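You operate a simulated robot arm through the tools that you are given. There is no shell and no other tool. Be economical: measure what you need, move in short steps, check, and stop when the job is done.

The job below is to be done with a simulated two-armed robot. You get a single attempt, and the scene is never put back.

Task
On the dining table, fold the purple scarf in half, so that its two short edges meet.

The check looks at the end state, three seconds after you hand in, the way a careful person would. Anything else that was tipped, shoved, dropped, spilled or broken makes it a failure. Flat cloth is picked up by pressing the open fingertips on it (5 to 10 N) and closing them slowly along it; thin cloth reads only 2 to 8 mm in the jaws.

Robot
Two 7-joint arms with two-finger parallel grippers on one trunk, on a base that drives. Base frame: it is fixed to the floor where the robot stands at the start and does not move with it; the origin is under the middle of the robot, x ahead of it, y to its left, z up. Lengths are in m, angles in rad, forces in N, time in s.
The left shoulder is at the start at [0.07, 0.163, 1.045], the right one opposite. Places, roughly: dining table [0.6, 0, 0.8]. Payload 3.43 kg a hand.
The tool frame of a hand sits at the grasp point between the pads (the TCP): z along the fingers, y along the line on which they close. The tips reach 0.034 m beyond it. The gripper opens to 0.128 m. The fingers are 0.024 m wide and 0.012 m thick; the gripper's body (0.048 by 0.13 m) begins 0.096 m behind the TCP.
Orientation is that of the tool frame in the base frame, as [roll, pitch, yaw] about the fixed x, y, z axes, in that order (R = Rz(yaw) Ry(pitch) Rx(roll)). With the fingers straight down and closing along the base's y, the tool's x points along the base's -x, its y along +y and its z along -z.

Tools
- The arms move only by the tool apply_moves. It takes "left_moves", "right_moves" or both (then of equal length, played together; a hand with none holds still); each is a list of rows, each an object of numbers (a shift or turn left out is 0, a gripper value left out holds the last): "x", "y", "z": the shift along the tool's x, y, z in m; "wx", "wy", "wz": the turn, a rotation vector about the tool's x, y, z in rad; "hand": the gripper command, from -1 (shut) to 1 (fully open), values between in proportion. In form: [{"x": .., "y": .., "z": .., "wx": .., "wy": .., "wz": .., "hand": ..}, ...]. A call has 1 to 8 rows; each row is the pose to reach, as a shift and turn from the pose commanded when the call began, along the tool's axes at that moment. A row lasts 0.2 s, in which the tool goes at most 0.05 m and 0.15 rad; a call with a longer step from one row to the next is refused whole, and so is a gripper value outside its range. Where a pose cannot be reached the arm comes as near as it can. A force on the tool above 40 N (or 10 N above the force at the start of the call, whichever is more), or a blocked arm, ends the call early, and 0.2 s more pass. The fingers move at their own pace (about 0.153 m/s each) and stop on an object; they squeeze with about 26 N. The grip force told is the motor's: it shows also when the fingers shut on nothing. Time passes only in rows, and 0.2 s behind the last, so rows that repeat a pose let the fingers close. The reply holds the time, the measured pose of the TCP, the force on the tool along the base axes, the opening and the grip force, in the units named above and with some noise, with the torque about the TCP (base axes, N m) and any sound that the robot's microphone picked up.
- Cameras (640 x 400 px; columns grow to the right, rows downward): "scene" is now at [0.1217, 0.0157, 1.2485]; the picture's right is [0.21, -0.98, -0.00], its down [-0.79, -0.17, -0.59] and it looks along [0.57, 0.13, -0.81] (base axes); focal length 214 px, centre (320, 200). "left" rides on the left gripper at [0.076, 0.011, -0.16] in its tool frame; the picture's right is [-0.15, 0.99, 0.00], its down [-0.88, -0.13, -0.46] and it looks along [-0.45, -0.07, 0.89] (tool axes); focal length 234 px, centre (320, 200). "right" rides on the right gripper at [0.076, -0.011, -0.16] in its tool frame; the picture's right is [0.15, 0.99, 0.00], its down [-0.88, 0.13, -0.46] and it looks along [-0.45, 0.07, 0.89] (tool axes); focal length 234 px, centre (320, 200). There is no depth. A picture from a camera that has moved, and an enlarged one, comes with that camera's place and axes in the base frame and with its lens.
- capture(camera): a new picture of that camera. No time passes.
- lift_body(by): slides the trunk up (or, below 0, down) by that many m; the arms and the scene camera ride with it, the base frame stays. It gives what a move gives, with no picture.
- drive_base(legs): drives the robot by 1 to 6 legs, each [ahead, left, turn to the left] in m, m and rad, along the robot's own axes; the way and the turn of a leg run together, so that a leg with both is an arc; at most 1.5 m and 3.142 rad a leg. The arms and the cameras ride along, it lands a little off, and it stops where it bumps. It gives what a move gives.
- pan_tilt(pan, tilt): turns the head with the scene camera to pan (to the left, within 1.501 rad either way) and tilt (down, from -0.506 to 1.204), counted from straight ahead of the robot. It gives what a move gives.
- inspect(camera, box): a new picture of the part [left, top, right, bottom] of that camera's present view, enlarged. No time passes.
- sign_off(): hands the job in; it is judged then, once.

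Go step by step. Nothing tells you exact positions but the pictures and the camera data: compare them with the known pose of the tool, close in by small moves and look again before you grip or let go. The budget is 120 turns and 100 pictures, counting those below and the enlarged ones. Unless the task says otherwise, let go and move clear before handing in, and close with one line.

The tools are called as a command line: name --argument value ..., lists and objects as JSON in quotes. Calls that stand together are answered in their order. apply_moves: Moves the arms, as the interface text tells. Its arguments: {"type":"object","properties":{"left_moves":{"type":"array","items":{"type":"object","properties":{"x":{"type":"number"},"y":{"type":"number"},"z":{"type":"number"},"wx":{"type":"number"},"wy":{"type":"number"},"wz":{"type":"number"},"hand":{"type":"number"}}}},"right_moves":{"type":"array","items":{"type":"object","properties":{"x":{"type":"number"},"y":{"type":"number"},"z":{"type":"number"},"wx":{"type":"number"},"wy":{"type":"number"},"wz":{"type":"number"},"hand":{"type":"number"}}}}},"required":[]} The other tools are called the same way: lift_body (by) slides the trunk up or down; drive_base (legs) drives the base; pan_tilt (pan, tilt) turns the head that bears the scene camera; capture (camera) takes a picture; inspect (camera, box) takes an enlarged picture of a part of a camera's view; sign_off () hands the job in.

At the start:

```text
clock: 0.0
left_tcp_pos: [0.6873, 0.2208, 0.922]
left_tcp_rot: [3.142, 0.0, -3.138]
left_ft_force: [0.0, 1.1, 0.2]
left_moment: [0.0, 0.01, 0.0]
left_grip_width: 0.1279
left_grasp_force: 0.0
right_tcp_pos: [0.6348, -0.2665, 0.9552]
right_tcp_rot: [3.141, 0.0, -3.141]
right_ft_force: [-0.5, -0.7, -0.2]
right_moment: [0.04, 0.0, -0.04]
right_grip_width: 0.1279
right_grasp_force: 0.1
trunk travel left (down, up): [-0.525, 0.415]
robot x, y, heading: [0.0039, 0.0, -0.002]
head pan, tilt: [0.215, 0.942]
```

scene: 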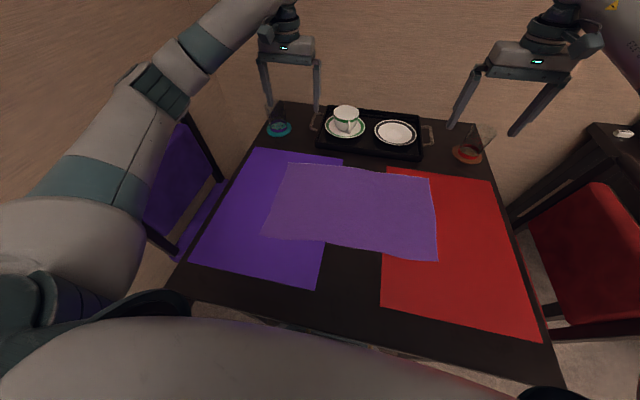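
right: 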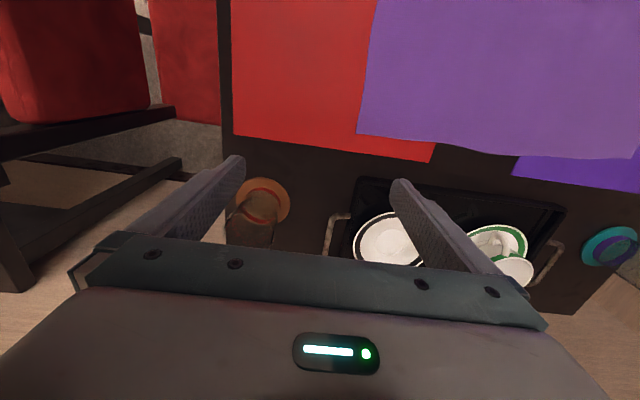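
left: 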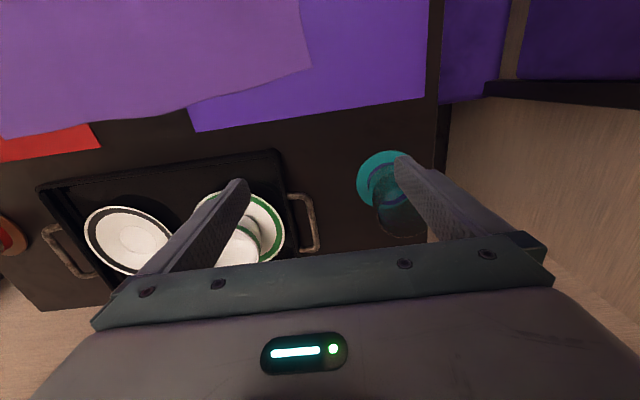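

The scarf lies across the two placemats, with its short edges at y≈±0.22 and the table at z≈0.75. I'll lift the trunk for clearance, then stand left of centre and turned right, so both hands can reach the right short edge without crossing.

lift_body --by 0.1

drive_base --legs '[[-0.05, 0.165, 0], [0, 0, -0.5]]'

pan_tilt --pan 0.3 --tilt 0.95

capture --camera "scene"

capture --camera "right"

capture --camera "left"

```text
clock: 1.3
left_tcp_pos: [0.688, 0.2191, 1.0227]
left_tcp_rot: [3.141, -0.002, -3.14]
left_ft_force: [0.3, 0.2, 0.1]
left_moment: [0.01, 0.01, 0.01]
left_grip_width: 0.1277
left_grasp_force: 0.1
right_tcp_pos: [0.635, -0.2675, 1.0552]
right_tcp_rot: [-3.141, 0.0, -3.141]
right_ft_force: [0.0, -0.2, -0.1]
right_moment: [-0.01, 0.02, -0.04]
right_grip_width: 0.1279
right_grasp_force: 0.1
trunk travel left (down, up): [-0.625, 0.315]
robot x, y, heading: [-0.0001, 0.0015, -0.007]
head pan, tilt: [0.215, 0.942]
```

```text
clock: 3.1
left_tcp_pos: [0.6329, 0.3492, 1.0227]
left_tcp_rot: [3.141, -0.002, 3.117]
left_ft_force: [0.8, -0.5, 0.4]
left_moment: [-0.03, 0.04, -0.01]
left_grip_width: 0.1278
left_grasp_force: 0.0
right_tcp_pos: [0.5659, -0.1366, 1.0561]
right_tcp_rot: [3.141, 0.002, 3.12]
right_ft_force: [0.6, 0.5, 0.2]
right_moment: [0.0, 0.04, 0.05]
right_grip_width: 0.1279
right_grasp_force: 0.0
trunk travel left (down, up): [-0.625, 0.315]
robot x, y, heading: [-0.0611, 0.143, -0.024]
head pan, tilt: [0.215, 0.942]
stopped in leg 2: the robot was blocked; the commanded pose is now the measured one
```

```text
clock: 3.7
left_tcp_pos: [0.6316, 0.3489, 1.0224]
left_tcp_rot: [3.141, -0.003, 3.118]
left_ft_force: [0.6, -0.3, 0.1]
left_moment: [0.07, 0.02, 0.0]
left_grip_width: 0.1276
left_grasp_force: 0.0
right_tcp_pos: [0.565, -0.1383, 1.0552]
right_tcp_rot: [-3.141, 0.001, 3.118]
right_ft_force: [-0.3, -0.1, -0.1]
right_moment: [0.02, -0.04, -0.01]
right_grip_width: 0.1281
right_grasp_force: 0.1
trunk travel left (down, up): [-0.625, 0.315]
robot x, y, heading: [-0.0594, 0.1472, -0.021]
head pan, tilt: [0.3, 0.949]
```

```text
96 pictures are left
camera scene: at [0.0588, 0.1638, 1.3479], right [0.27, -0.96, 0.0], down [-0.78, -0.22, -0.58], along [0.56, 0.16, -0.81], focal length 214 px, centre (320, 200)
```

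scene: 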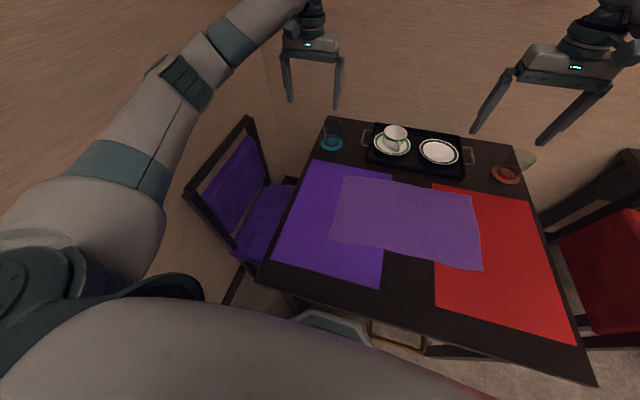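

```text
95 pictures are left
camera right: at [0.4901, -0.1469, 1.2156], right [-0.12, 0.99, 0.0], down [0.88, 0.11, 0.46], along [0.45, 0.06, -0.89], focal length 234 px, centre (320, 200)
```

right: 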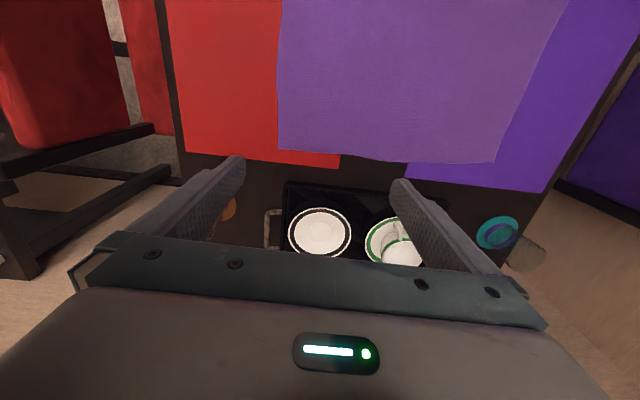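

```text
94 pictures are left
camera left: at [0.556, 0.3609, 1.183], right [0.17, 0.99, 0.0], down [0.88, -0.15, 0.45], along [0.45, -0.08, -0.89], focal length 234 px, centre (320, 200)
```

left: 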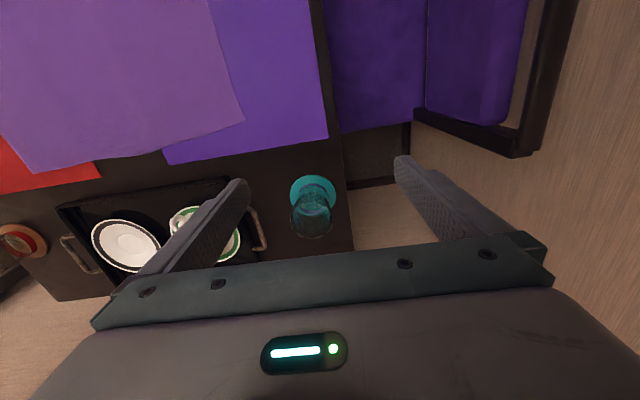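

The base bumped while rotating, but the scarf's corners come out the same as before: A(0.63,-0.228), B(0.36,-0.217), C(0.598,0.222), D(0.337,0.214). I'll keep heading 0, go back towards centre, and bring both hands to the right edge, left hand far and right hand near.

drive_base --legs '[[0, -0.12, 0]]'

```text
clock: 5.0
left_tcp_pos: [0.6282, 0.2262, 1.0219]
left_tcp_rot: [3.139, -0.003, 3.12]
left_ft_force: [-0.7, -0.2, -0.3]
left_moment: [0.0, -0.04, 0.01]
left_grip_width: 0.128
left_grasp_force: 0.2
right_tcp_pos: [0.5636, -0.2584, 1.056]
right_tcp_rot: [3.141, 0.0, 3.119]
right_ft_force: [0.7, -0.6, -0.3]
right_moment: [0.01, -0.01, 0.0]
right_grip_width: 0.128
right_grasp_force: 0.0
trunk travel left (down, up): [-0.625, 0.315]
robot x, y, heading: [-0.0624, 0.0193, -0.027]
head pan, tilt: [0.3, 0.949]
```

Right hand goes over the near corner, then the left hand comes across.

apply_moves --right_moves '[{"x": 0.045, "y": 0.012}, {"x": 0.09, "y": 0.025}, {"x": 0.135, "y": 0.04}, {"x": 0.165, "y": 0.05}]'

apply_moves --left_moves '[{"y": -0.045}, {"y": -0.09}, {"y": -0.135}, {"y": -0.18}, {"y": -0.225}, {"y": -0.27}, {"y": -0.315}, {"y": -0.34}]'

capture --camera "scene"

```text
clock: 6.0
left_tcp_pos: [0.6274, 0.2266, 1.0223]
left_tcp_rot: [-3.141, -0.001, 3.122]
left_ft_force: [-0.1, -0.2, 0.3]
left_moment: [0.01, 0.01, 0.02]
left_grip_width: 0.1283
left_grasp_force: 0.1
right_tcp_pos: [0.3967, -0.2053, 1.056]
right_tcp_rot: [-3.141, 0.003, 3.12]
right_ft_force: [-0.6, -0.2, -0.3]
right_moment: [-0.01, 0.0, -0.02]
right_grip_width: 0.1281
right_grasp_force: 0.0
trunk travel left (down, up): [-0.625, 0.315]
robot x, y, heading: [-0.066, 0.024, -0.022]
head pan, tilt: [0.3, 0.949]
```

```text
clock: 7.8
left_tcp_pos: [0.622, -0.1141, 1.0185]
left_tcp_rot: [3.141, 0.0, 3.12]
left_ft_force: [-0.4, 0.1, 0.5]
left_moment: [0.04, 0.01, 0.03]
left_grip_width: 0.1279
left_grasp_force: 0.0
right_tcp_pos: [0.3987, -0.2058, 1.0555]
right_tcp_rot: [3.139, 0.003, 3.119]
right_ft_force: [0.8, 0.2, -0.2]
right_moment: [0.0, 0.02, 0.0]
right_grip_width: 0.1278
right_grasp_force: 0.1
trunk travel left (down, up): [-0.625, 0.315]
robot x, y, heading: [-0.0637, 0.0227, -0.024]
head pan, tilt: [0.3, 0.949]
```

```text
93 pictures are left
camera scene: at [0.0552, 0.0409, 1.3479], right [0.27, -0.96, 0.0], down [-0.78, -0.22, -0.58], along [0.56, 0.16, -0.81], focal length 214 px, centre (320, 200)
```

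scene: 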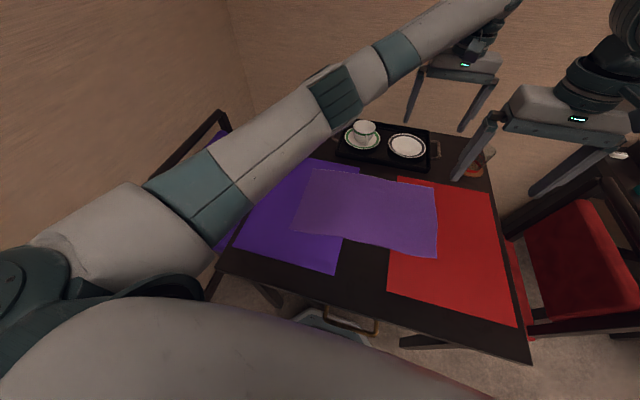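

Both paths are clear. I'll lower the trunk, narrow the fingers, and finish bringing the left hand across.

lift_body --by -0.1

apply_moves --left_moves '[{"x": 0.01, "y": -0.045, "hand": -0.4}, {"x": 0.026, "y": -0.092, "hand": -0.4}, {"x": 0.026, "y": -0.092, "hand": -0.4}]' --right_moves '[{"z": 0.03, "hand": -0.4}, {"x": 0.005, "z": 0.06, "hand": -0.4}, {"x": 0.005, "z": 0.06, "hand": -0.4}]'

capture --camera "left"

capture --camera "right"

capture --camera "scene"

```text
clock: 9.1
left_tcp_pos: [0.6218, -0.1122, 0.9205]
left_tcp_rot: [-3.141, -0.003, 3.121]
left_ft_force: [-0.3, 0.0, -0.1]
left_moment: [-0.02, -0.03, 0.01]
left_grip_width: 0.1281
left_grasp_force: 0.1
right_tcp_pos: [0.3987, -0.205, 0.9563]
right_tcp_rot: [-3.141, 0.001, 3.118]
right_ft_force: [0.0, 0.3, 0.0]
right_moment: [-0.01, -0.01, -0.03]
right_grip_width: 0.128
right_grasp_force: 0.0
trunk travel left (down, up): [-0.525, 0.415]
robot x, y, heading: [-0.0658, 0.0263, -0.027]
head pan, tilt: [0.3, 0.949]
```

```text
clock: 9.9
left_tcp_pos: [0.5958, -0.2032, 0.9185]
left_tcp_rot: [-3.142, -0.002, 3.123]
left_ft_force: [-0.3, -0.8, 0.6]
left_moment: [0.02, -0.01, -0.02]
left_grip_width: 0.0384
left_grasp_force: 0.0
right_tcp_pos: [0.3958, -0.204, 0.8951]
right_tcp_rot: [-3.14, 0.001, 3.121]
right_ft_force: [0.1, 0.9, 0.5]
right_moment: [0.0, -0.01, 0.0]
right_grip_width: 0.0385
right_grasp_force: 0.2
trunk travel left (down, up): [-0.525, 0.415]
robot x, y, heading: [-0.0658, 0.0225, -0.022]
head pan, tilt: [0.3, 0.949]
```

```text
92 pictures are left
camera left: at [0.5196, -0.1897, 1.0797], right [0.16, 0.99, 0.0], down [0.88, -0.15, 0.45], along [0.45, -0.08, -0.89], focal length 234 px, centre (320, 200)
```

left: 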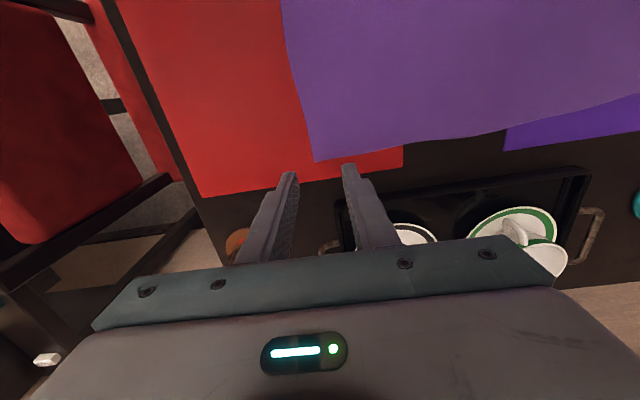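

```text
91 pictures are left
camera right: at [0.3196, -0.2131, 1.0552], right [-0.12, 0.99, 0.0], down [0.88, 0.11, 0.46], along [0.45, 0.06, -0.89], focal length 234 px, centre (320, 200)
```

right: 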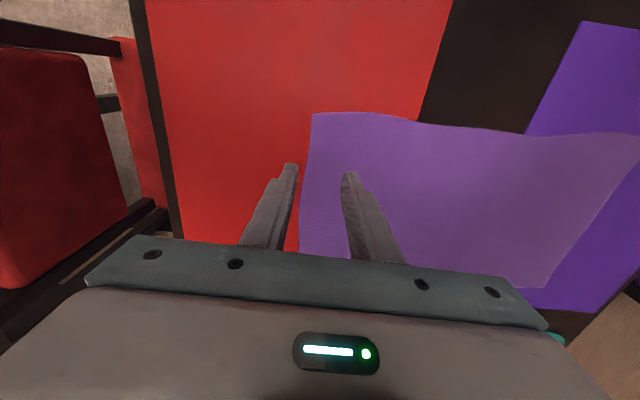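

```text
90 pictures are left
camera scene: at [0.0566, 0.0421, 1.2478], right [0.27, -0.96, 0.0], down [-0.78, -0.22, -0.58], along [0.56, 0.16, -0.81], focal length 214 px, centre (320, 200)
```

scene: 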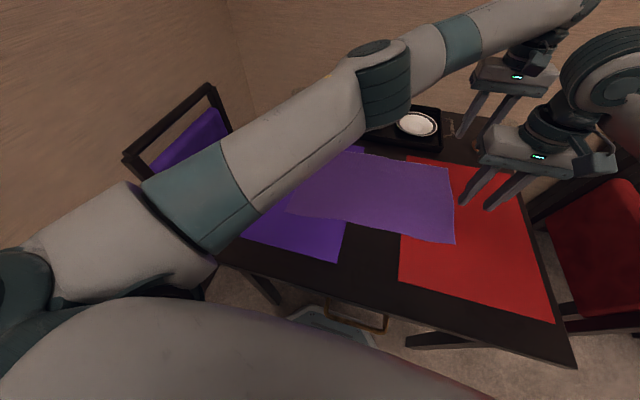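

The right edge lies at y≈-0.217, with the corners at x≈0.621 and 0.356. I'll shift slightly inward and come down to just above the cloth.

apply_moves --left_moves '[{"y": 0.013, "z": 0.04}, {"y": 0.013, "z": 0.08}, {"y": 0.013, "z": 0.105}, {"y": 0.013, "z": 0.113}]' --right_moves '[{"x": 0.01, "y": 0.013, "z": 0.03}, {"x": 0.01, "y": 0.013, "z": 0.06}, {"x": 0.01, "y": 0.013, "z": 0.08}, {"x": 0.01, "y": 0.013, "z": 0.09}]'

capture --camera "left"

capture --camera "right"

```text
clock: 10.9
left_tcp_pos: [0.5952, -0.1898, 0.8068]
left_tcp_rot: [3.139, -0.001, 3.122]
left_ft_force: [0.0, -0.2, -1.0]
left_moment: [0.03, 0.02, 0.03]
left_grip_width: 0.0384
left_grasp_force: 0.1
right_tcp_pos: [0.3834, -0.1919, 0.8057]
right_tcp_rot: [3.14, 0.001, 3.119]
right_ft_force: [0.1, -0.1, 1.1]
right_moment: [0.01, 0.0, -0.01]
right_grip_width: 0.0385
right_grasp_force: 0.1
trunk travel left (down, up): [-0.525, 0.415]
robot x, y, heading: [-0.0659, 0.022, -0.023]
head pan, tilt: [0.3, 0.949]
```

```text
89 pictures are left
camera left: at [0.5193, -0.1781, 0.967], right [0.17, 0.99, 0.0], down [0.88, -0.15, 0.45], along [0.45, -0.08, -0.89], focal length 234 px, centre (320, 200)
```

left: 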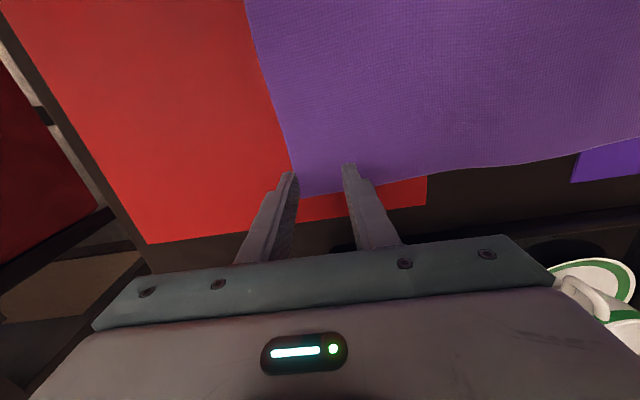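

```text
88 pictures are left
camera right: at [0.307, -0.2008, 0.9662], right [-0.12, 0.99, 0.0], down [0.88, 0.11, 0.46], along [0.45, 0.06, -0.89], focal length 234 px, centre (320, 200)
```

right: 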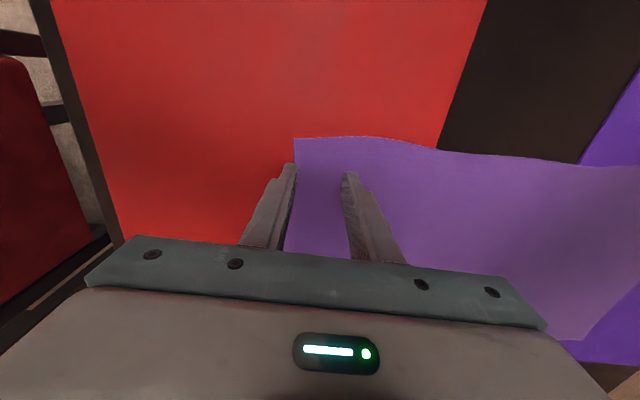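

The outer fingers sit right over the edge, so I'll shift 1 cm further in and press down gradually.

apply_moves --left_moves '[{"y": 0.01}, {"y": 0.01, "z": 0.008}, {"y": 0.01, "z": 0.014}]' --right_moves '[{"y": 0.011}, {"y": 0.011, "z": 0.008}, {"y": 0.011, "z": 0.014}]'

```text
clock: 11.7
left_tcp_pos: [0.5948, -0.181, 0.7934]
left_tcp_rot: [-3.14, -0.002, 3.12]
left_ft_force: [-1.0, 0.0, 0.8]
left_moment: [0.01, 0.0, 0.0]
left_grip_width: 0.0384
left_grasp_force: 0.2
right_tcp_pos: [0.3847, -0.1809, 0.7919]
right_tcp_rot: [-3.142, 0.002, 3.119]
right_ft_force: [-0.2, 0.0, 0.1]
right_moment: [0.02, -0.03, 0.01]
right_grip_width: 0.0383
right_grasp_force: 0.2
trunk travel left (down, up): [-0.525, 0.415]
robot x, y, heading: [-0.0676, 0.0259, -0.02]
head pan, tilt: [0.3, 0.949]
```

apply_moves --left_moves '[{"z": 0.003}, {"z": 0.005}]' --right_moves '[{"z": 0.003}, {"z": 0.005}]'

```text
clock: 12.3
left_tcp_pos: [0.5931, -0.1804, 0.7894]
left_tcp_rot: [-3.141, -0.001, 3.12]
left_ft_force: [0.1, 0.3, 0.8]
left_moment: [0.0, 0.04, -0.03]
left_grip_width: 0.0382
left_grasp_force: 0.0
right_tcp_pos: [0.3835, -0.1812, 0.7877]
right_tcp_rot: [-3.141, 0.004, 3.119]
right_ft_force: [0.6, -1.7, 14.0]
right_moment: [-0.42, 0.07, 0.01]
right_grip_width: 0.0387
right_grasp_force: 0.4
trunk travel left (down, up): [-0.525, 0.415]
robot x, y, heading: [-0.0636, 0.0209, -0.023]
head pan, tilt: [0.3, 0.949]
```

The right hand is in contact at 14 N, so I'll ease it a little while the left hand goes 2–3 mm lower.

apply_moves --left_moves '[{"z": 0.001}, {"z": 0.002}]' --right_moves '[{"z": -0.0006}, {"z": -0.0006}]'

```text
clock: 12.9
left_tcp_pos: [0.5933, -0.1822, 0.7871]
left_tcp_rot: [-3.141, 0.004, 3.121]
left_ft_force: [-0.2, -0.2, 9.8]
left_moment: [-0.15, -0.03, -0.02]
left_grip_width: 0.0383
left_grasp_force: 0.2
right_tcp_pos: [0.3836, -0.1805, 0.7879]
right_tcp_rot: [3.141, 0.001, 3.12]
right_ft_force: [0.7, 0.0, 4.6]
right_moment: [-0.16, -0.03, 0.02]
right_grip_width: 0.0389
right_grasp_force: 0.2
trunk travel left (down, up): [-0.525, 0.415]
robot x, y, heading: [-0.0634, 0.0215, -0.022]
head pan, tilt: [0.3, 0.949]
```

The left presses at 9.8 N and the right at 4.6 N, both in the wanted range. I'll close slowly.

apply_moves --left_moves '[{"hand": -0.48}, {"hand": -0.56}, {"hand": -0.64}, {"hand": -0.72}, {"hand": -0.8}, {"hand": -0.88}, {"hand": -0.96}, {"hand": -1}]' --right_moves '[{"z": 0.0002, "hand": -0.48}, {"z": 0.0002, "hand": -0.56}, {"z": 0.0002, "hand": -0.64}, {"z": 0.0002, "hand": -0.72}, {"z": 0.0002, "hand": -0.8}, {"z": 0.0002, "hand": -0.88}, {"z": 0.0002, "hand": -0.96}, {"z": 0.0002, "hand": -1}]'

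capture --camera "left"

capture --camera "right"

```text
clock: 14.7
left_tcp_pos: [0.593, -0.1805, 0.7878]
left_tcp_rot: [3.139, 0.002, 3.121]
left_ft_force: [0.8, -0.7, 17.0]
left_moment: [-0.14, -0.01, -0.01]
left_grip_width: 0.0018
left_grasp_force: 26.3
right_tcp_pos: [0.3825, -0.1793, 0.7891]
right_tcp_rot: [-3.141, 0.004, 3.118]
right_ft_force: [0.9, 0.7, 2.8]
right_moment: [0.04, -0.04, 0.0]
right_grip_width: 0.0053
right_grasp_force: 26.2
trunk travel left (down, up): [-0.525, 0.415]
robot x, y, heading: [-0.0619, 0.0202, -0.023]
head pan, tilt: [0.3, 0.949]
```

```text
87 pictures are left
camera left: at [0.5171, -0.1682, 0.9483], right [0.17, 0.99, 0.0], down [0.88, -0.15, 0.46], along [0.45, -0.08, -0.89], focal length 234 px, centre (320, 200)
```

left: 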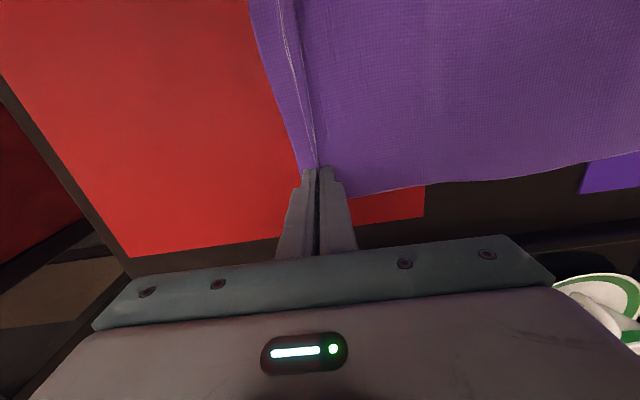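

```text
86 pictures are left
camera right: at [0.3062, -0.1889, 0.9483], right [-0.12, 0.99, 0.0], down [0.88, 0.11, 0.46], along [0.45, 0.06, -0.89], focal length 234 px, centre (320, 200)
```

right: 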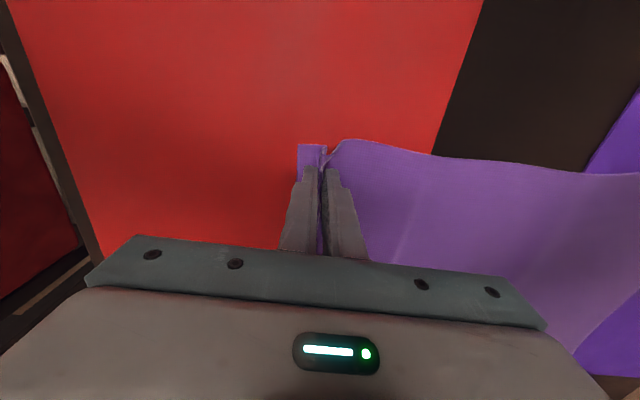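

Both have pinched a ridge, though the left reads only 1.8 mm. I'll test-lift a little.

apply_moves --left_moves '[{"z": -0.015, "y": 0.005}, {"z": -0.03, "y": 0.012}, {"z": -0.045, "y": 0.02}]' --right_moves '[{"z": -0.015, "y": 0.005}, {"z": -0.03, "y": 0.012}, {"z": -0.045, "y": 0.02}]'

capture --camera "left"

capture --camera "right"

capture --camera "scene"

```text
clock: 15.5
left_tcp_pos: [0.5943, -0.1601, 0.8306]
left_tcp_rot: [-3.141, -0.002, 3.121]
left_ft_force: [-1.1, -0.5, -0.7]
left_moment: [0.0, 0.07, 0.0]
left_grip_width: 0.002
left_grasp_force: 26.0
right_tcp_pos: [0.3856, -0.1601, 0.8337]
right_tcp_rot: [-3.14, 0.002, 3.119]
right_ft_force: [0.4, -0.3, -0.8]
right_moment: [-0.04, -0.03, 0.01]
right_grip_width: 0.0048
right_grasp_force: 25.9
trunk travel left (down, up): [-0.525, 0.415]
robot x, y, heading: [-0.0665, 0.021, -0.021]
head pan, tilt: [0.3, 0.949]
```

```text
85 pictures are left
camera left: at [0.5186, -0.1471, 0.9922], right [0.17, 0.99, 0.0], down [0.88, -0.15, 0.45], along [0.45, -0.08, -0.89], focal length 234 px, centre (320, 200)
```

left: 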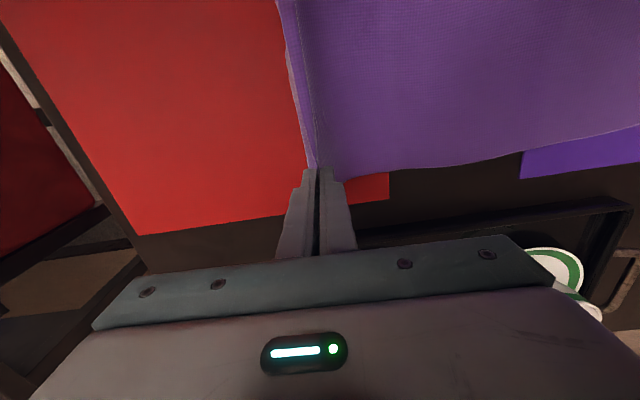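

```text
84 pictures are left
camera right: at [0.3089, -0.1682, 0.9927], right [-0.12, 0.99, 0.0], down [0.88, 0.11, 0.46], along [0.45, 0.06, -0.89], focal length 234 px, centre (320, 200)
```

right: 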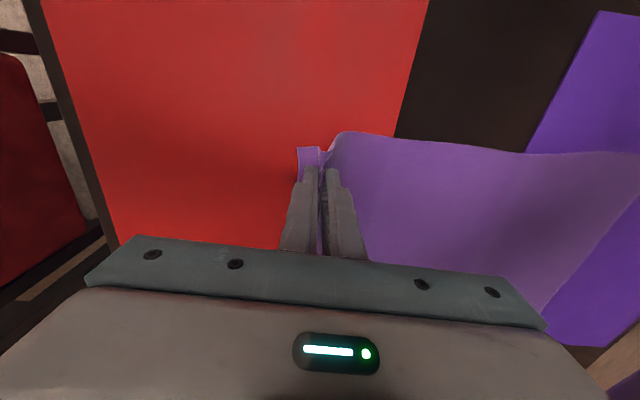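

```text
83 pictures are left
camera scene: at [0.0555, 0.0424, 1.2478], right [0.27, -0.96, 0.0], down [-0.78, -0.22, -0.58], along [0.56, 0.16, -0.81], focal length 214 px, centre (320, 200)
```

scene: 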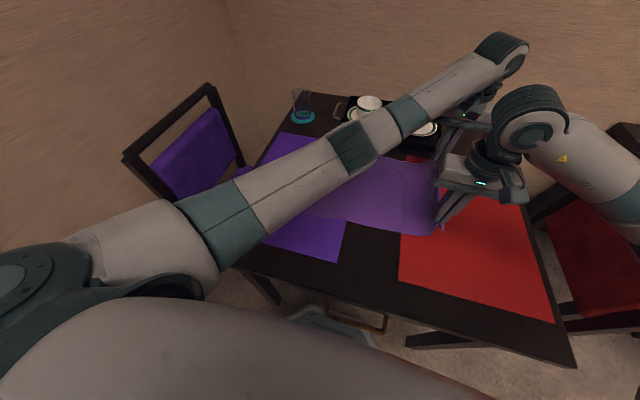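

Both grips hold, but each leaves about a 2 cm flap beyond the fingers, which would end up as a hem after folding. I'll lay the cloth back, release, and regrip closer to the edge.

apply_moves --left_moves '[{"z": 0.015, "y": -0.008}, {"z": 0.03, "y": -0.015}, {"z": 0.043, "y": -0.02}, {"z": 0.043, "y": -0.02, "hand": -0.8}, {"z": 0.043, "y": -0.02, "hand": -0.6}, {"z": 0.043, "y": -0.02, "hand": -0.4}, {"z": 0.03, "y": -0.02}, {"z": 0.015, "y": -0.02}]' --right_moves '[{"z": 0.015, "y": -0.008}, {"z": 0.03, "y": -0.015}, {"z": 0.044, "y": -0.02}, {"z": 0.044, "y": -0.02, "hand": -0.8}, {"z": 0.044, "y": -0.02, "hand": -0.6}, {"z": 0.044, "y": -0.02, "hand": -0.4}, {"z": 0.03, "y": -0.02}, {"z": 0.015, "y": -0.02}]'

capture --camera "left"

capture --camera "right"

```text
clock: 17.3
left_tcp_pos: [0.5938, -0.1797, 0.8167]
left_tcp_rot: [3.139, 0.0, 3.121]
left_ft_force: [-0.3, -0.1, 0.7]
left_moment: [-0.01, -0.01, 0.0]
left_grip_width: 0.0385
left_grasp_force: 0.1
right_tcp_pos: [0.3845, -0.182, 0.819]
right_tcp_rot: [-3.141, 0.003, 3.118]
right_ft_force: [-0.6, -0.1, 0.4]
right_moment: [0.0, 0.0, -0.02]
right_grip_width: 0.0385
right_grasp_force: 0.0
trunk travel left (down, up): [-0.525, 0.415]
robot x, y, heading: [-0.066, 0.0219, -0.026]
head pan, tilt: [0.3, 0.949]
```

```text
82 pictures are left
camera left: at [0.5183, -0.1679, 0.9766], right [0.17, 0.99, 0.0], down [0.88, -0.15, 0.46], along [0.45, -0.08, -0.89], focal length 234 px, centre (320, 200)
```

left: 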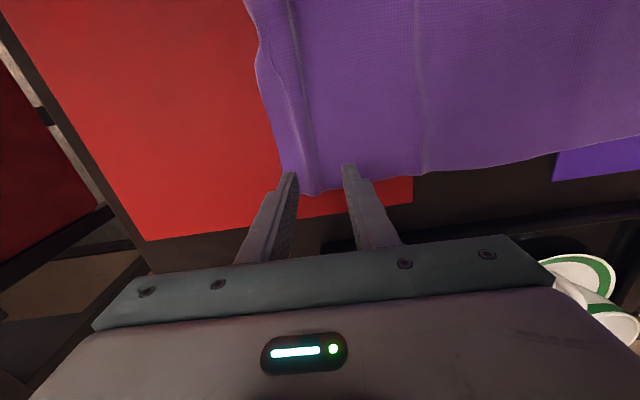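

```text
81 pictures are left
camera right: at [0.3087, -0.191, 0.9782], right [-0.12, 0.99, 0.0], down [0.88, 0.11, 0.46], along [0.45, 0.06, -0.89], focal length 234 px, centre (320, 200)
```

right: 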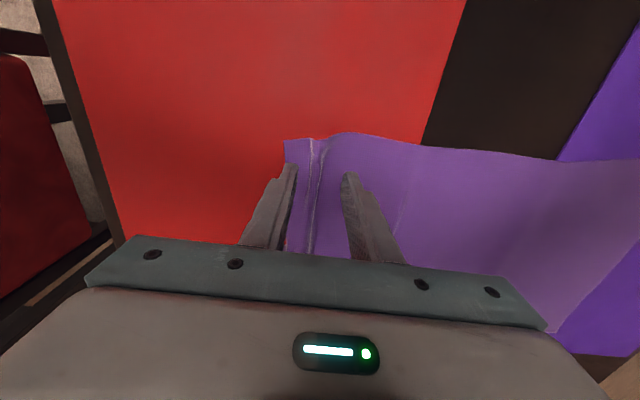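

The cloth springs back well. I'll regrip with a narrower opening, centred at y≈-0.20.

apply_moves --left_moves '[{"y": -0.019, "hand": -0.64}, {"y": -0.019, "z": 0.015}, {"y": -0.019, "z": 0.025}, {"y": -0.019, "z": 0.0285}]' --right_moves '[{"y": -0.018, "hand": -0.64}, {"y": -0.018, "z": 0.015}, {"y": -0.018, "z": 0.025}, {"y": -0.018, "z": 0.0295}]'

capture --camera "left"

capture --camera "right"

```text
clock: 18.3
left_tcp_pos: [0.5926, -0.2018, 0.7874]
left_tcp_rot: [3.141, -0.001, 3.12]
left_ft_force: [-0.3, -0.6, 2.6]
left_moment: [-0.03, -0.01, -0.02]
left_grip_width: 0.0232
left_grasp_force: 0.0
right_tcp_pos: [0.3844, -0.1991, 0.7885]
right_tcp_rot: [3.141, 0.001, 3.119]
right_ft_force: [-0.2, 0.4, 0.0]
right_moment: [-0.01, 0.0, 0.0]
right_grip_width: 0.0229
right_grasp_force: 0.1
trunk travel left (down, up): [-0.525, 0.415]
robot x, y, heading: [-0.0631, 0.025, -0.028]
head pan, tilt: [0.3, 0.949]
```

```text
80 pictures are left
camera left: at [0.5175, -0.1885, 0.9486], right [0.17, 0.99, 0.0], down [0.88, -0.15, 0.46], along [0.45, -0.08, -0.89], focal length 234 px, centre (320, 200)
```

left: 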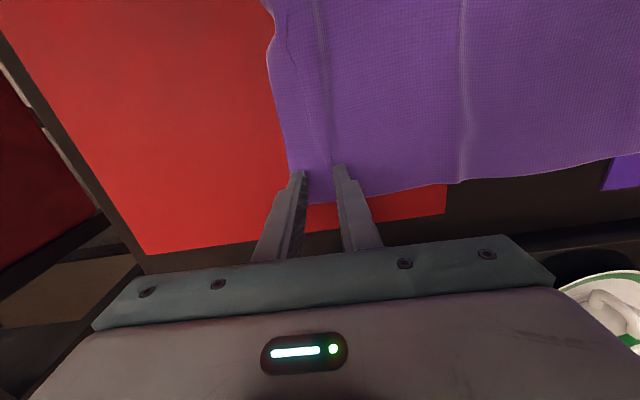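

```text
79 pictures are left
camera right: at [0.3082, -0.2086, 0.9484], right [-0.12, 0.99, 0.0], down [0.88, 0.11, 0.46], along [0.45, 0.06, -0.89], focal length 234 px, centre (320, 200)
```

right: 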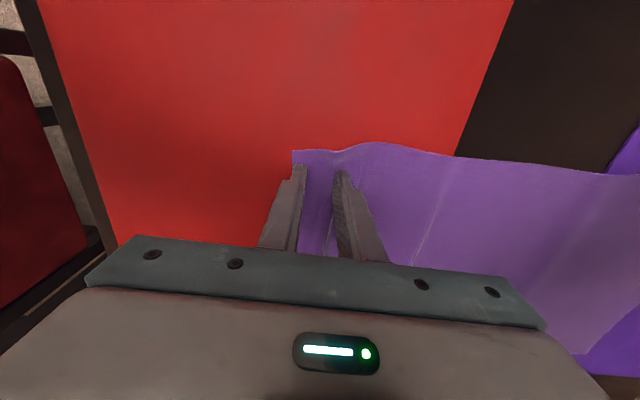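

The outer fingers now sit just on the edge. I'll press a touch more and close slowly.

apply_moves --left_moves '[{"z": 0.0007}, {"z": 0.0007}]' --right_moves '[{"z": 0.0013}, {"z": 0.0013}]'

```text
clock: 18.9
left_tcp_pos: [0.5921, -0.2002, 0.7886]
left_tcp_rot: [-3.14, 0.0, 3.12]
left_ft_force: [0.1, 0.5, 1.7]
left_moment: [-0.04, 0.01, -0.01]
left_grip_width: 0.0231
left_grasp_force: 0.0
right_tcp_pos: [0.385, -0.2005, 0.7883]
right_tcp_rot: [3.141, 0.003, 3.118]
right_ft_force: [1.2, -1.6, 14.3]
right_moment: [-0.25, -0.02, 0.03]
right_grip_width: 0.0237
right_grasp_force: 0.7
trunk travel left (down, up): [-0.525, 0.415]
robot x, y, heading: [-0.0665, 0.0236, -0.019]
head pan, tilt: [0.3, 0.949]
```

apply_moves --left_moves '[{"z": 0.0012}, {"z": 0.0012, "hand": -0.7}, {"z": 0.0012, "hand": -0.76}, {"z": 0.0012, "hand": -0.82}, {"z": 0.0012, "hand": -0.88}, {"z": 0.0012, "hand": -0.94}, {"z": 0.0012, "hand": -1}, {"z": 0.0012, "hand": -1}]' --right_moves '[{"z": -0.0003}, {"z": -0.0003, "hand": -0.7}, {"z": -0.0003, "hand": -0.76}, {"z": -0.0003, "hand": -0.82}, {"z": -0.0003, "hand": -0.88}, {"z": -0.0003, "hand": -0.94}, {"z": -0.0003, "hand": -1}, {"z": -0.0003, "hand": -1}]'

apply_moves --left_moves '[{"z": -0.015, "y": 0.005}, {"z": -0.03, "y": 0.012}, {"z": -0.045, "y": 0.02}]' --right_moves '[{"z": -0.015, "y": 0.005}, {"z": -0.03, "y": 0.012}, {"z": -0.045, "y": 0.02}]'

capture --camera "left"

capture --camera "right"

```text
clock: 20.7
left_tcp_pos: [0.5909, -0.2007, 0.788]
left_tcp_rot: [-3.139, 0.001, 3.121]
left_ft_force: [1.1, -0.9, 22.1]
left_moment: [-0.12, -0.02, -0.03]
left_grip_width: 0.0015
left_grasp_force: 25.5
right_tcp_pos: [0.3827, -0.1988, 0.7893]
right_tcp_rot: [-3.141, 0.005, 3.12]
right_ft_force: [-0.4, -0.1, 5.3]
right_moment: [-0.03, 0.04, 0.0]
right_grip_width: 0.0019
right_grasp_force: 25.8
trunk travel left (down, up): [-0.525, 0.415]
robot x, y, heading: [-0.0654, 0.024, -0.015]
head pan, tilt: [0.3, 0.949]
```

```text
clock: 21.5
left_tcp_pos: [0.5924, -0.1803, 0.8294]
left_tcp_rot: [3.141, -0.003, 3.122]
left_ft_force: [1.2, 0.4, 0.3]
left_moment: [-0.01, -0.02, 0.0]
left_grip_width: 0.0015
left_grasp_force: 26.0
right_tcp_pos: [0.3851, -0.1776, 0.8323]
right_tcp_rot: [-3.141, 0.0, 3.12]
right_ft_force: [0.7, 0.4, 0.2]
right_moment: [0.0, 0.04, 0.03]
right_grip_width: 0.0018
right_grasp_force: 25.5
trunk travel left (down, up): [-0.525, 0.415]
robot x, y, heading: [-0.0638, 0.0241, -0.025]
head pan, tilt: [0.3, 0.949]
```

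```text
78 pictures are left
camera left: at [0.5173, -0.167, 0.9908], right [0.17, 0.99, 0.0], down [0.88, -0.15, 0.45], along [0.45, -0.08, -0.89], focal length 234 px, centre (320, 200)
```

left: 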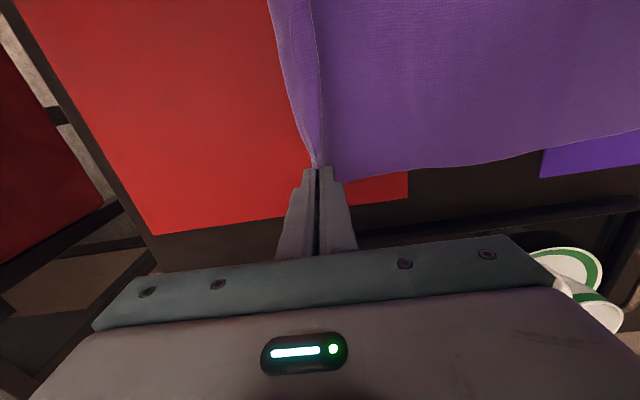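

```text
77 pictures are left
camera right: at [0.3081, -0.1866, 0.9922], right [-0.12, 0.99, 0.0], down [0.88, 0.11, 0.46], along [0.45, 0.06, -0.89], focal length 234 px, centre (320, 200)
```

right: 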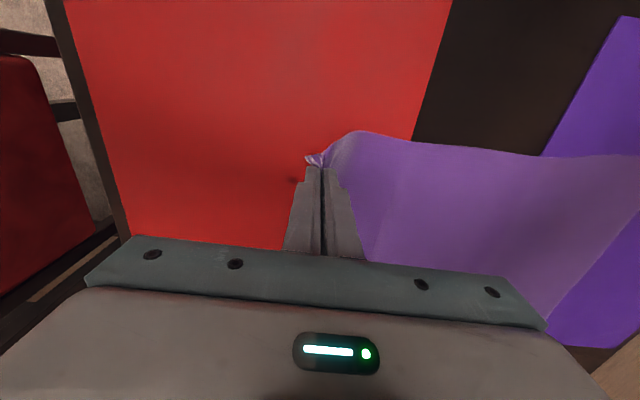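

The edge is now gripped almost at the hem in both hands. I'll start the fold arc, up and to the left.

apply_moves --left_moves '[{"x": 0.002, "y": 0.02, "z": -0.025}, {"x": 0.004, "y": 0.045, "z": -0.048}, {"x": 0.006, "y": 0.07, "z": -0.065}, {"x": 0.008, "y": 0.1, "z": -0.08}, {"x": 0.01, "y": 0.13, "z": -0.09}]' --right_moves '[{"x": 0.002, "y": 0.02, "z": -0.025}, {"x": 0.004, "y": 0.045, "z": -0.048}, {"x": 0.006, "y": 0.07, "z": -0.065}, {"x": 0.008, "y": 0.1, "z": -0.08}, {"x": 0.01, "y": 0.13, "z": -0.09}]'

capture --camera "scene"

capture --camera "right"

```text
clock: 22.7
left_tcp_pos: [0.5876, -0.0469, 0.9208]
left_tcp_rot: [-3.14, -0.001, 3.12]
left_ft_force: [0.8, 0.7, -0.1]
left_moment: [-0.01, 0.01, 0.01]
left_grip_width: 0.0017
left_grasp_force: 25.8
right_tcp_pos: [0.3794, -0.0461, 0.9221]
right_tcp_rot: [-3.14, 0.002, 3.121]
right_ft_force: [0.8, 0.4, 0.6]
right_moment: [-0.03, -0.04, 0.01]
right_grip_width: 0.0019
right_grasp_force: 26.7
trunk travel left (down, up): [-0.525, 0.415]
robot x, y, heading: [-0.0664, 0.0215, -0.028]
head pan, tilt: [0.3, 0.949]
```

```text
76 pictures are left
camera scene: at [0.0555, 0.0438, 1.2478], right [0.27, -0.96, 0.0], down [-0.78, -0.22, -0.58], along [0.56, 0.16, -0.81], focal length 214 px, centre (320, 200)
```

scene: 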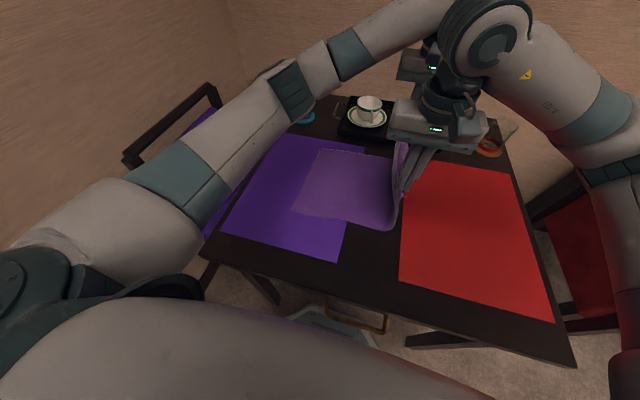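

```text
75 pictures are left
camera right: at [0.3025, -0.0558, 1.0833], right [-0.12, 0.99, 0.0], down [0.88, 0.11, 0.46], along [0.45, 0.06, -0.89], focal length 234 px, centre (320, 200)
```

right: 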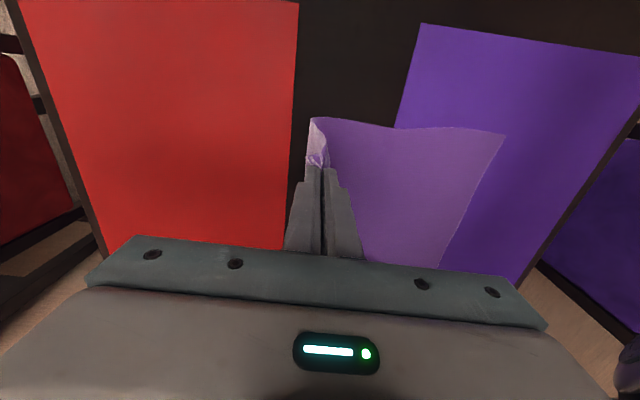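

The fold is progressing cleanly. The arms are in a good mutual arrangement, so the next 12 cm left will be done by strafing the base.

drive_base --legs '[[0, 0.12, 0]]'

capture --camera "scene"

```text
clock: 23.9
left_tcp_pos: [0.591, 0.0706, 0.9215]
left_tcp_rot: [3.141, -0.001, 3.115]
left_ft_force: [-0.3, 0.1, 0.0]
left_moment: [-0.03, 0.03, -0.04]
left_grip_width: 0.0017
left_grasp_force: 26.5
right_tcp_pos: [0.3815, 0.0711, 0.9224]
right_tcp_rot: [3.142, 0.003, 3.117]
right_ft_force: [-0.2, 0.4, 0.0]
right_moment: [-0.06, 0.02, 0.01]
right_grip_width: 0.0016
right_grasp_force: 25.8
trunk travel left (down, up): [-0.525, 0.415]
robot x, y, heading: [-0.0631, 0.1421, -0.027]
head pan, tilt: [0.3, 0.949]
```

```text
74 pictures are left
camera scene: at [0.059, 0.1636, 1.2479], right [0.27, -0.96, 0.0], down [-0.78, -0.22, -0.58], along [0.56, 0.16, -0.81], focal length 214 px, centre (320, 200)
```

scene: 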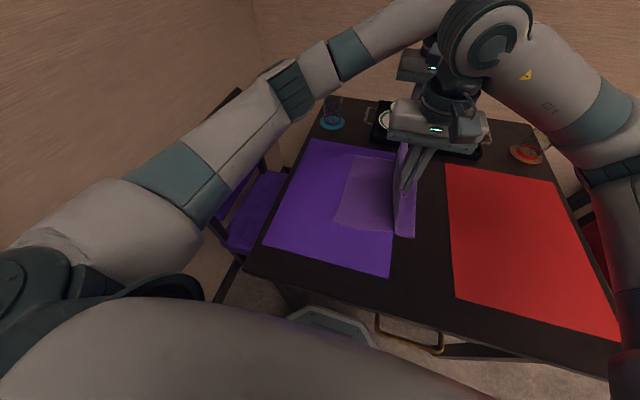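

The strafe went well. Next I'll make the sheet taut and follow the arc down to the left, checking the clearance between the arms on the way.

apply_moves --left_moves '[{"x": 0.006, "y": 0.03, "z": -0.034}, {"x": 0.011, "y": 0.055, "z": -0.02}, {"x": 0.016, "y": 0.08, "z": 0.009}]' --right_moves '[{"x": 0.006, "y": 0.03, "z": -0.034}, {"x": 0.011, "y": 0.055, "z": -0.02}, {"x": 0.016, "y": 0.08, "z": 0.009}]'

capture --camera "scene"

capture --camera "right"

capture --camera "left"

```text
clock: 24.7
left_tcp_pos: [0.5755, 0.1508, 0.912]
left_tcp_rot: [-3.139, -0.001, 3.118]
left_ft_force: [-0.6, -0.2, 0.1]
left_moment: [-0.03, 0.0, 0.02]
left_grip_width: 0.0018
left_grasp_force: 25.7
right_tcp_pos: [0.3675, 0.1534, 0.9147]
right_tcp_rot: [-3.138, 0.002, 3.115]
right_ft_force: [0.6, -0.4, -0.2]
right_moment: [-0.05, 0.01, 0.0]
right_grip_width: 0.0019
right_grasp_force: 26.3
trunk travel left (down, up): [-0.525, 0.415]
robot x, y, heading: [-0.0612, 0.1431, -0.029]
head pan, tilt: [0.3, 0.949]
```

```text
73 pictures are left
camera scene: at [0.0592, 0.1643, 1.248], right [0.27, -0.96, 0.0], down [-0.78, -0.22, -0.58], along [0.56, 0.16, -0.81], focal length 214 px, centre (320, 200)
```

scene: 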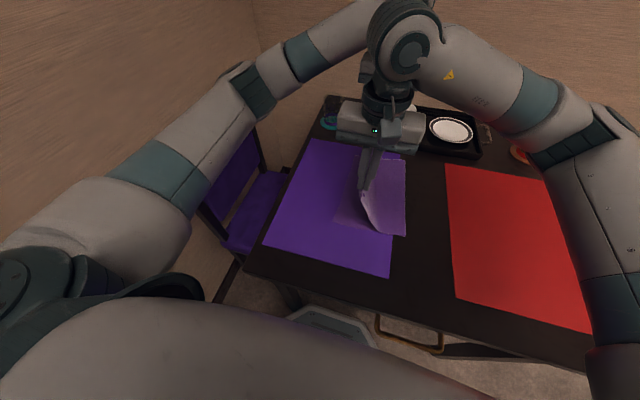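

```text
72 pictures are left
camera right: at [0.2914, 0.1441, 1.0746], right [-0.12, 0.99, 0.0], down [0.88, 0.11, 0.46], along [0.45, 0.05, -0.89], focal length 234 px, centre (320, 200)
```

right: 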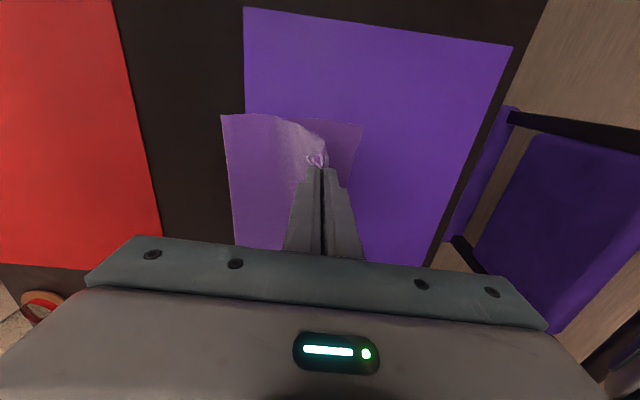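

```text
71 pictures are left
camera left: at [0.5005, 0.1639, 1.0722], right [0.17, 0.99, 0.0], down [0.88, -0.15, 0.45], along [0.45, -0.08, -0.89], focal length 234 px, centre (320, 200)
```

left: 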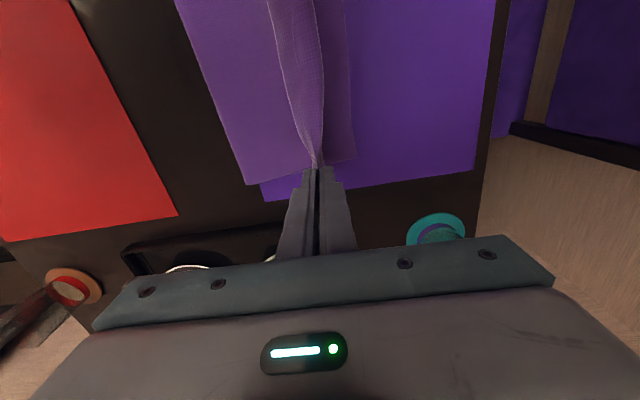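

The cloth drapes properly. The left edge now measures y≈0.20, at x≈0.604 and 0.342, so I'll finish the arc with the grips landing at y≈0.193.

apply_moves --left_moves '[{"y": 0.018, "z": 0.035}, {"y": 0.033, "z": 0.07}, {"y": 0.04, "z": 0.095}, {"y": 0.042, "z": 0.11}]' --right_moves '[{"y": 0.016, "z": 0.035}, {"y": 0.031, "z": 0.07}, {"y": 0.038, "z": 0.095}, {"y": 0.04, "z": 0.112}]'

capture --camera "scene"

capture --camera "right"

capture --camera "left"

```text
clock: 25.7
left_tcp_pos: [0.5791, 0.1937, 0.8011]
left_tcp_rot: [-3.141, -0.001, 3.116]
left_ft_force: [0.4, -0.3, -0.3]
left_moment: [0.01, -0.01, 0.02]
left_grip_width: 0.0014
left_grasp_force: 25.8
right_tcp_pos: [0.3669, 0.1904, 0.8029]
right_tcp_rot: [3.141, -0.001, 3.117]
right_ft_force: [0.3, 0.3, -0.4]
right_moment: [-0.01, -0.02, 0.01]
right_grip_width: 0.0018
right_grasp_force: 25.4
trunk travel left (down, up): [-0.525, 0.415]
robot x, y, heading: [-0.0622, 0.1438, -0.027]
head pan, tilt: [0.3, 0.949]
```

```text
70 pictures are left
camera scene: at [0.0589, 0.1625, 1.2479], right [0.27, -0.96, 0.0], down [-0.78, -0.22, -0.58], along [0.56, 0.16, -0.81], focal length 214 px, centre (320, 200)
```

scene: 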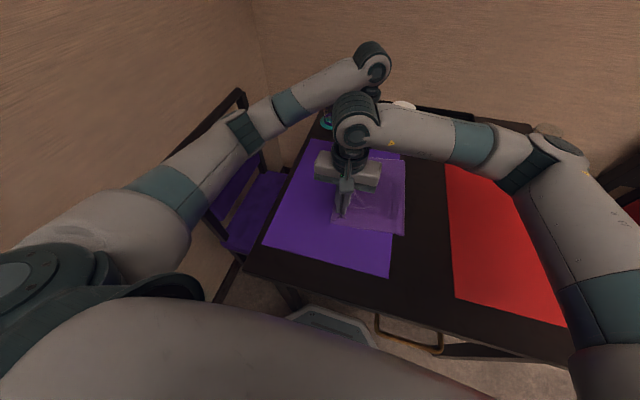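

```text
69 pictures are left
camera right: at [0.2912, 0.1823, 0.9615], right [-0.12, 0.99, 0.0], down [0.88, 0.11, 0.46], along [0.45, 0.06, -0.89], focal length 234 px, centre (320, 200)
```

right: 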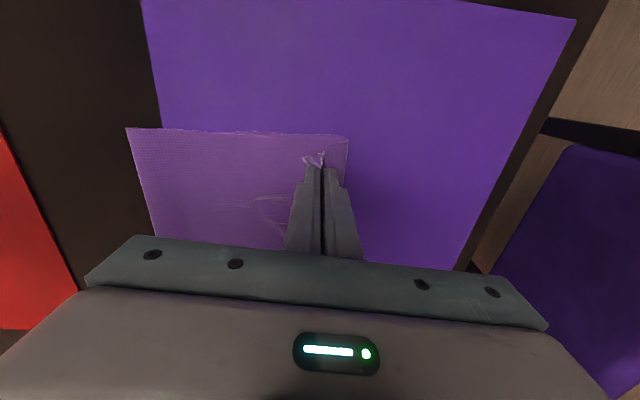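

```text
68 pictures are left
camera left: at [0.503, 0.2062, 0.9616], right [0.17, 0.99, 0.0], down [0.88, -0.15, 0.45], along [0.45, -0.08, -0.89], focal length 234 px, centre (320, 200)
```

left: 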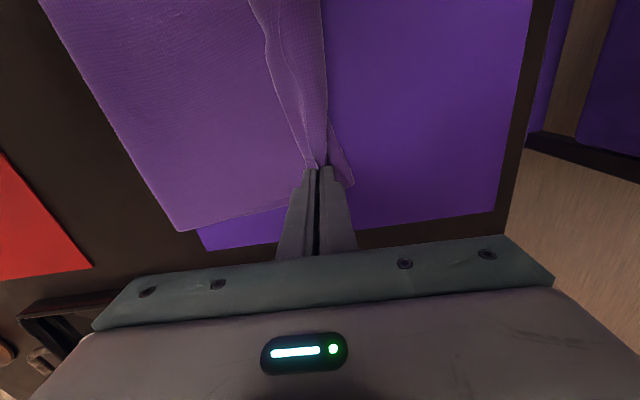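

A closer view puts the left edge at C(0.598,0.222) and D(0.333,0.213). I'll shift the grips 1.5–2 cm further left and slightly nearer, then set them down.

apply_moves --left_moves '[{"x": 0.009, "y": 0.02}, {"x": 0.009, "y": 0.02, "z": 0.006}, {"x": 0.009, "y": 0.02, "z": 0.0105}]' --right_moves '[{"x": 0.009, "y": 0.016}, {"x": 0.009, "y": 0.016, "z": 0.006}, {"x": 0.009, "y": 0.016, "z": 0.0115}]'

capture --camera "right"

capture --camera "left"

```text
clock: 26.5
left_tcp_pos: [0.5698, 0.2146, 0.7911]
left_tcp_rot: [-3.142, -0.003, 3.117]
left_ft_force: [0.3, 0.2, 0.9]
left_moment: [-0.02, 0.01, 0.0]
left_grip_width: 0.0017
left_grasp_force: 25.6
right_tcp_pos: [0.3598, 0.2079, 0.7907]
right_tcp_rot: [3.14, 0.001, 3.116]
right_ft_force: [0.8, 0.4, 0.4]
right_moment: [-0.01, 0.02, 0.02]
right_grip_width: 0.0017
right_grasp_force: 25.9
trunk travel left (down, up): [-0.525, 0.415]
robot x, y, heading: [-0.0608, 0.1455, -0.028]
head pan, tilt: [0.3, 0.949]
```

```text
67 pictures are left
camera right: at [0.2835, 0.1994, 0.9506], right [-0.12, 0.99, 0.0], down [0.88, 0.11, 0.46], along [0.45, 0.06, -0.89], focal length 234 px, centre (320, 200)
```

right: 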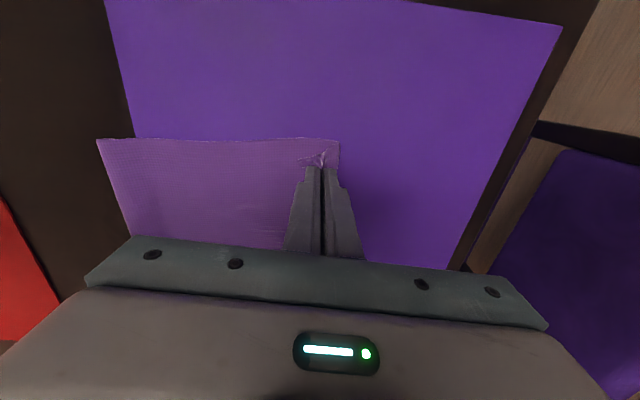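

```text
66 pictures are left
camera left: at [0.4941, 0.2264, 0.9516], right [0.17, 0.99, 0.0], down [0.88, -0.15, 0.45], along [0.45, -0.08, -0.89], focal length 234 px, centre (320, 200)
```

left: 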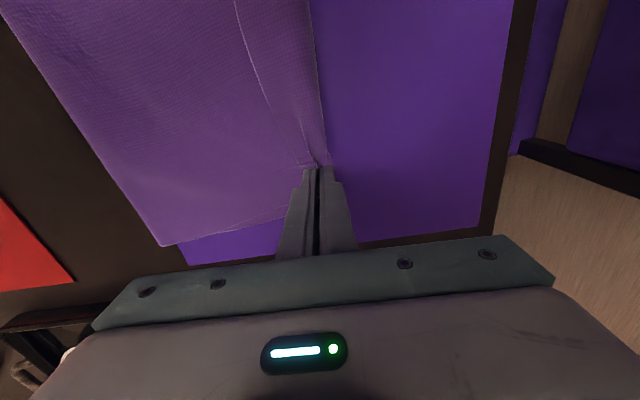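

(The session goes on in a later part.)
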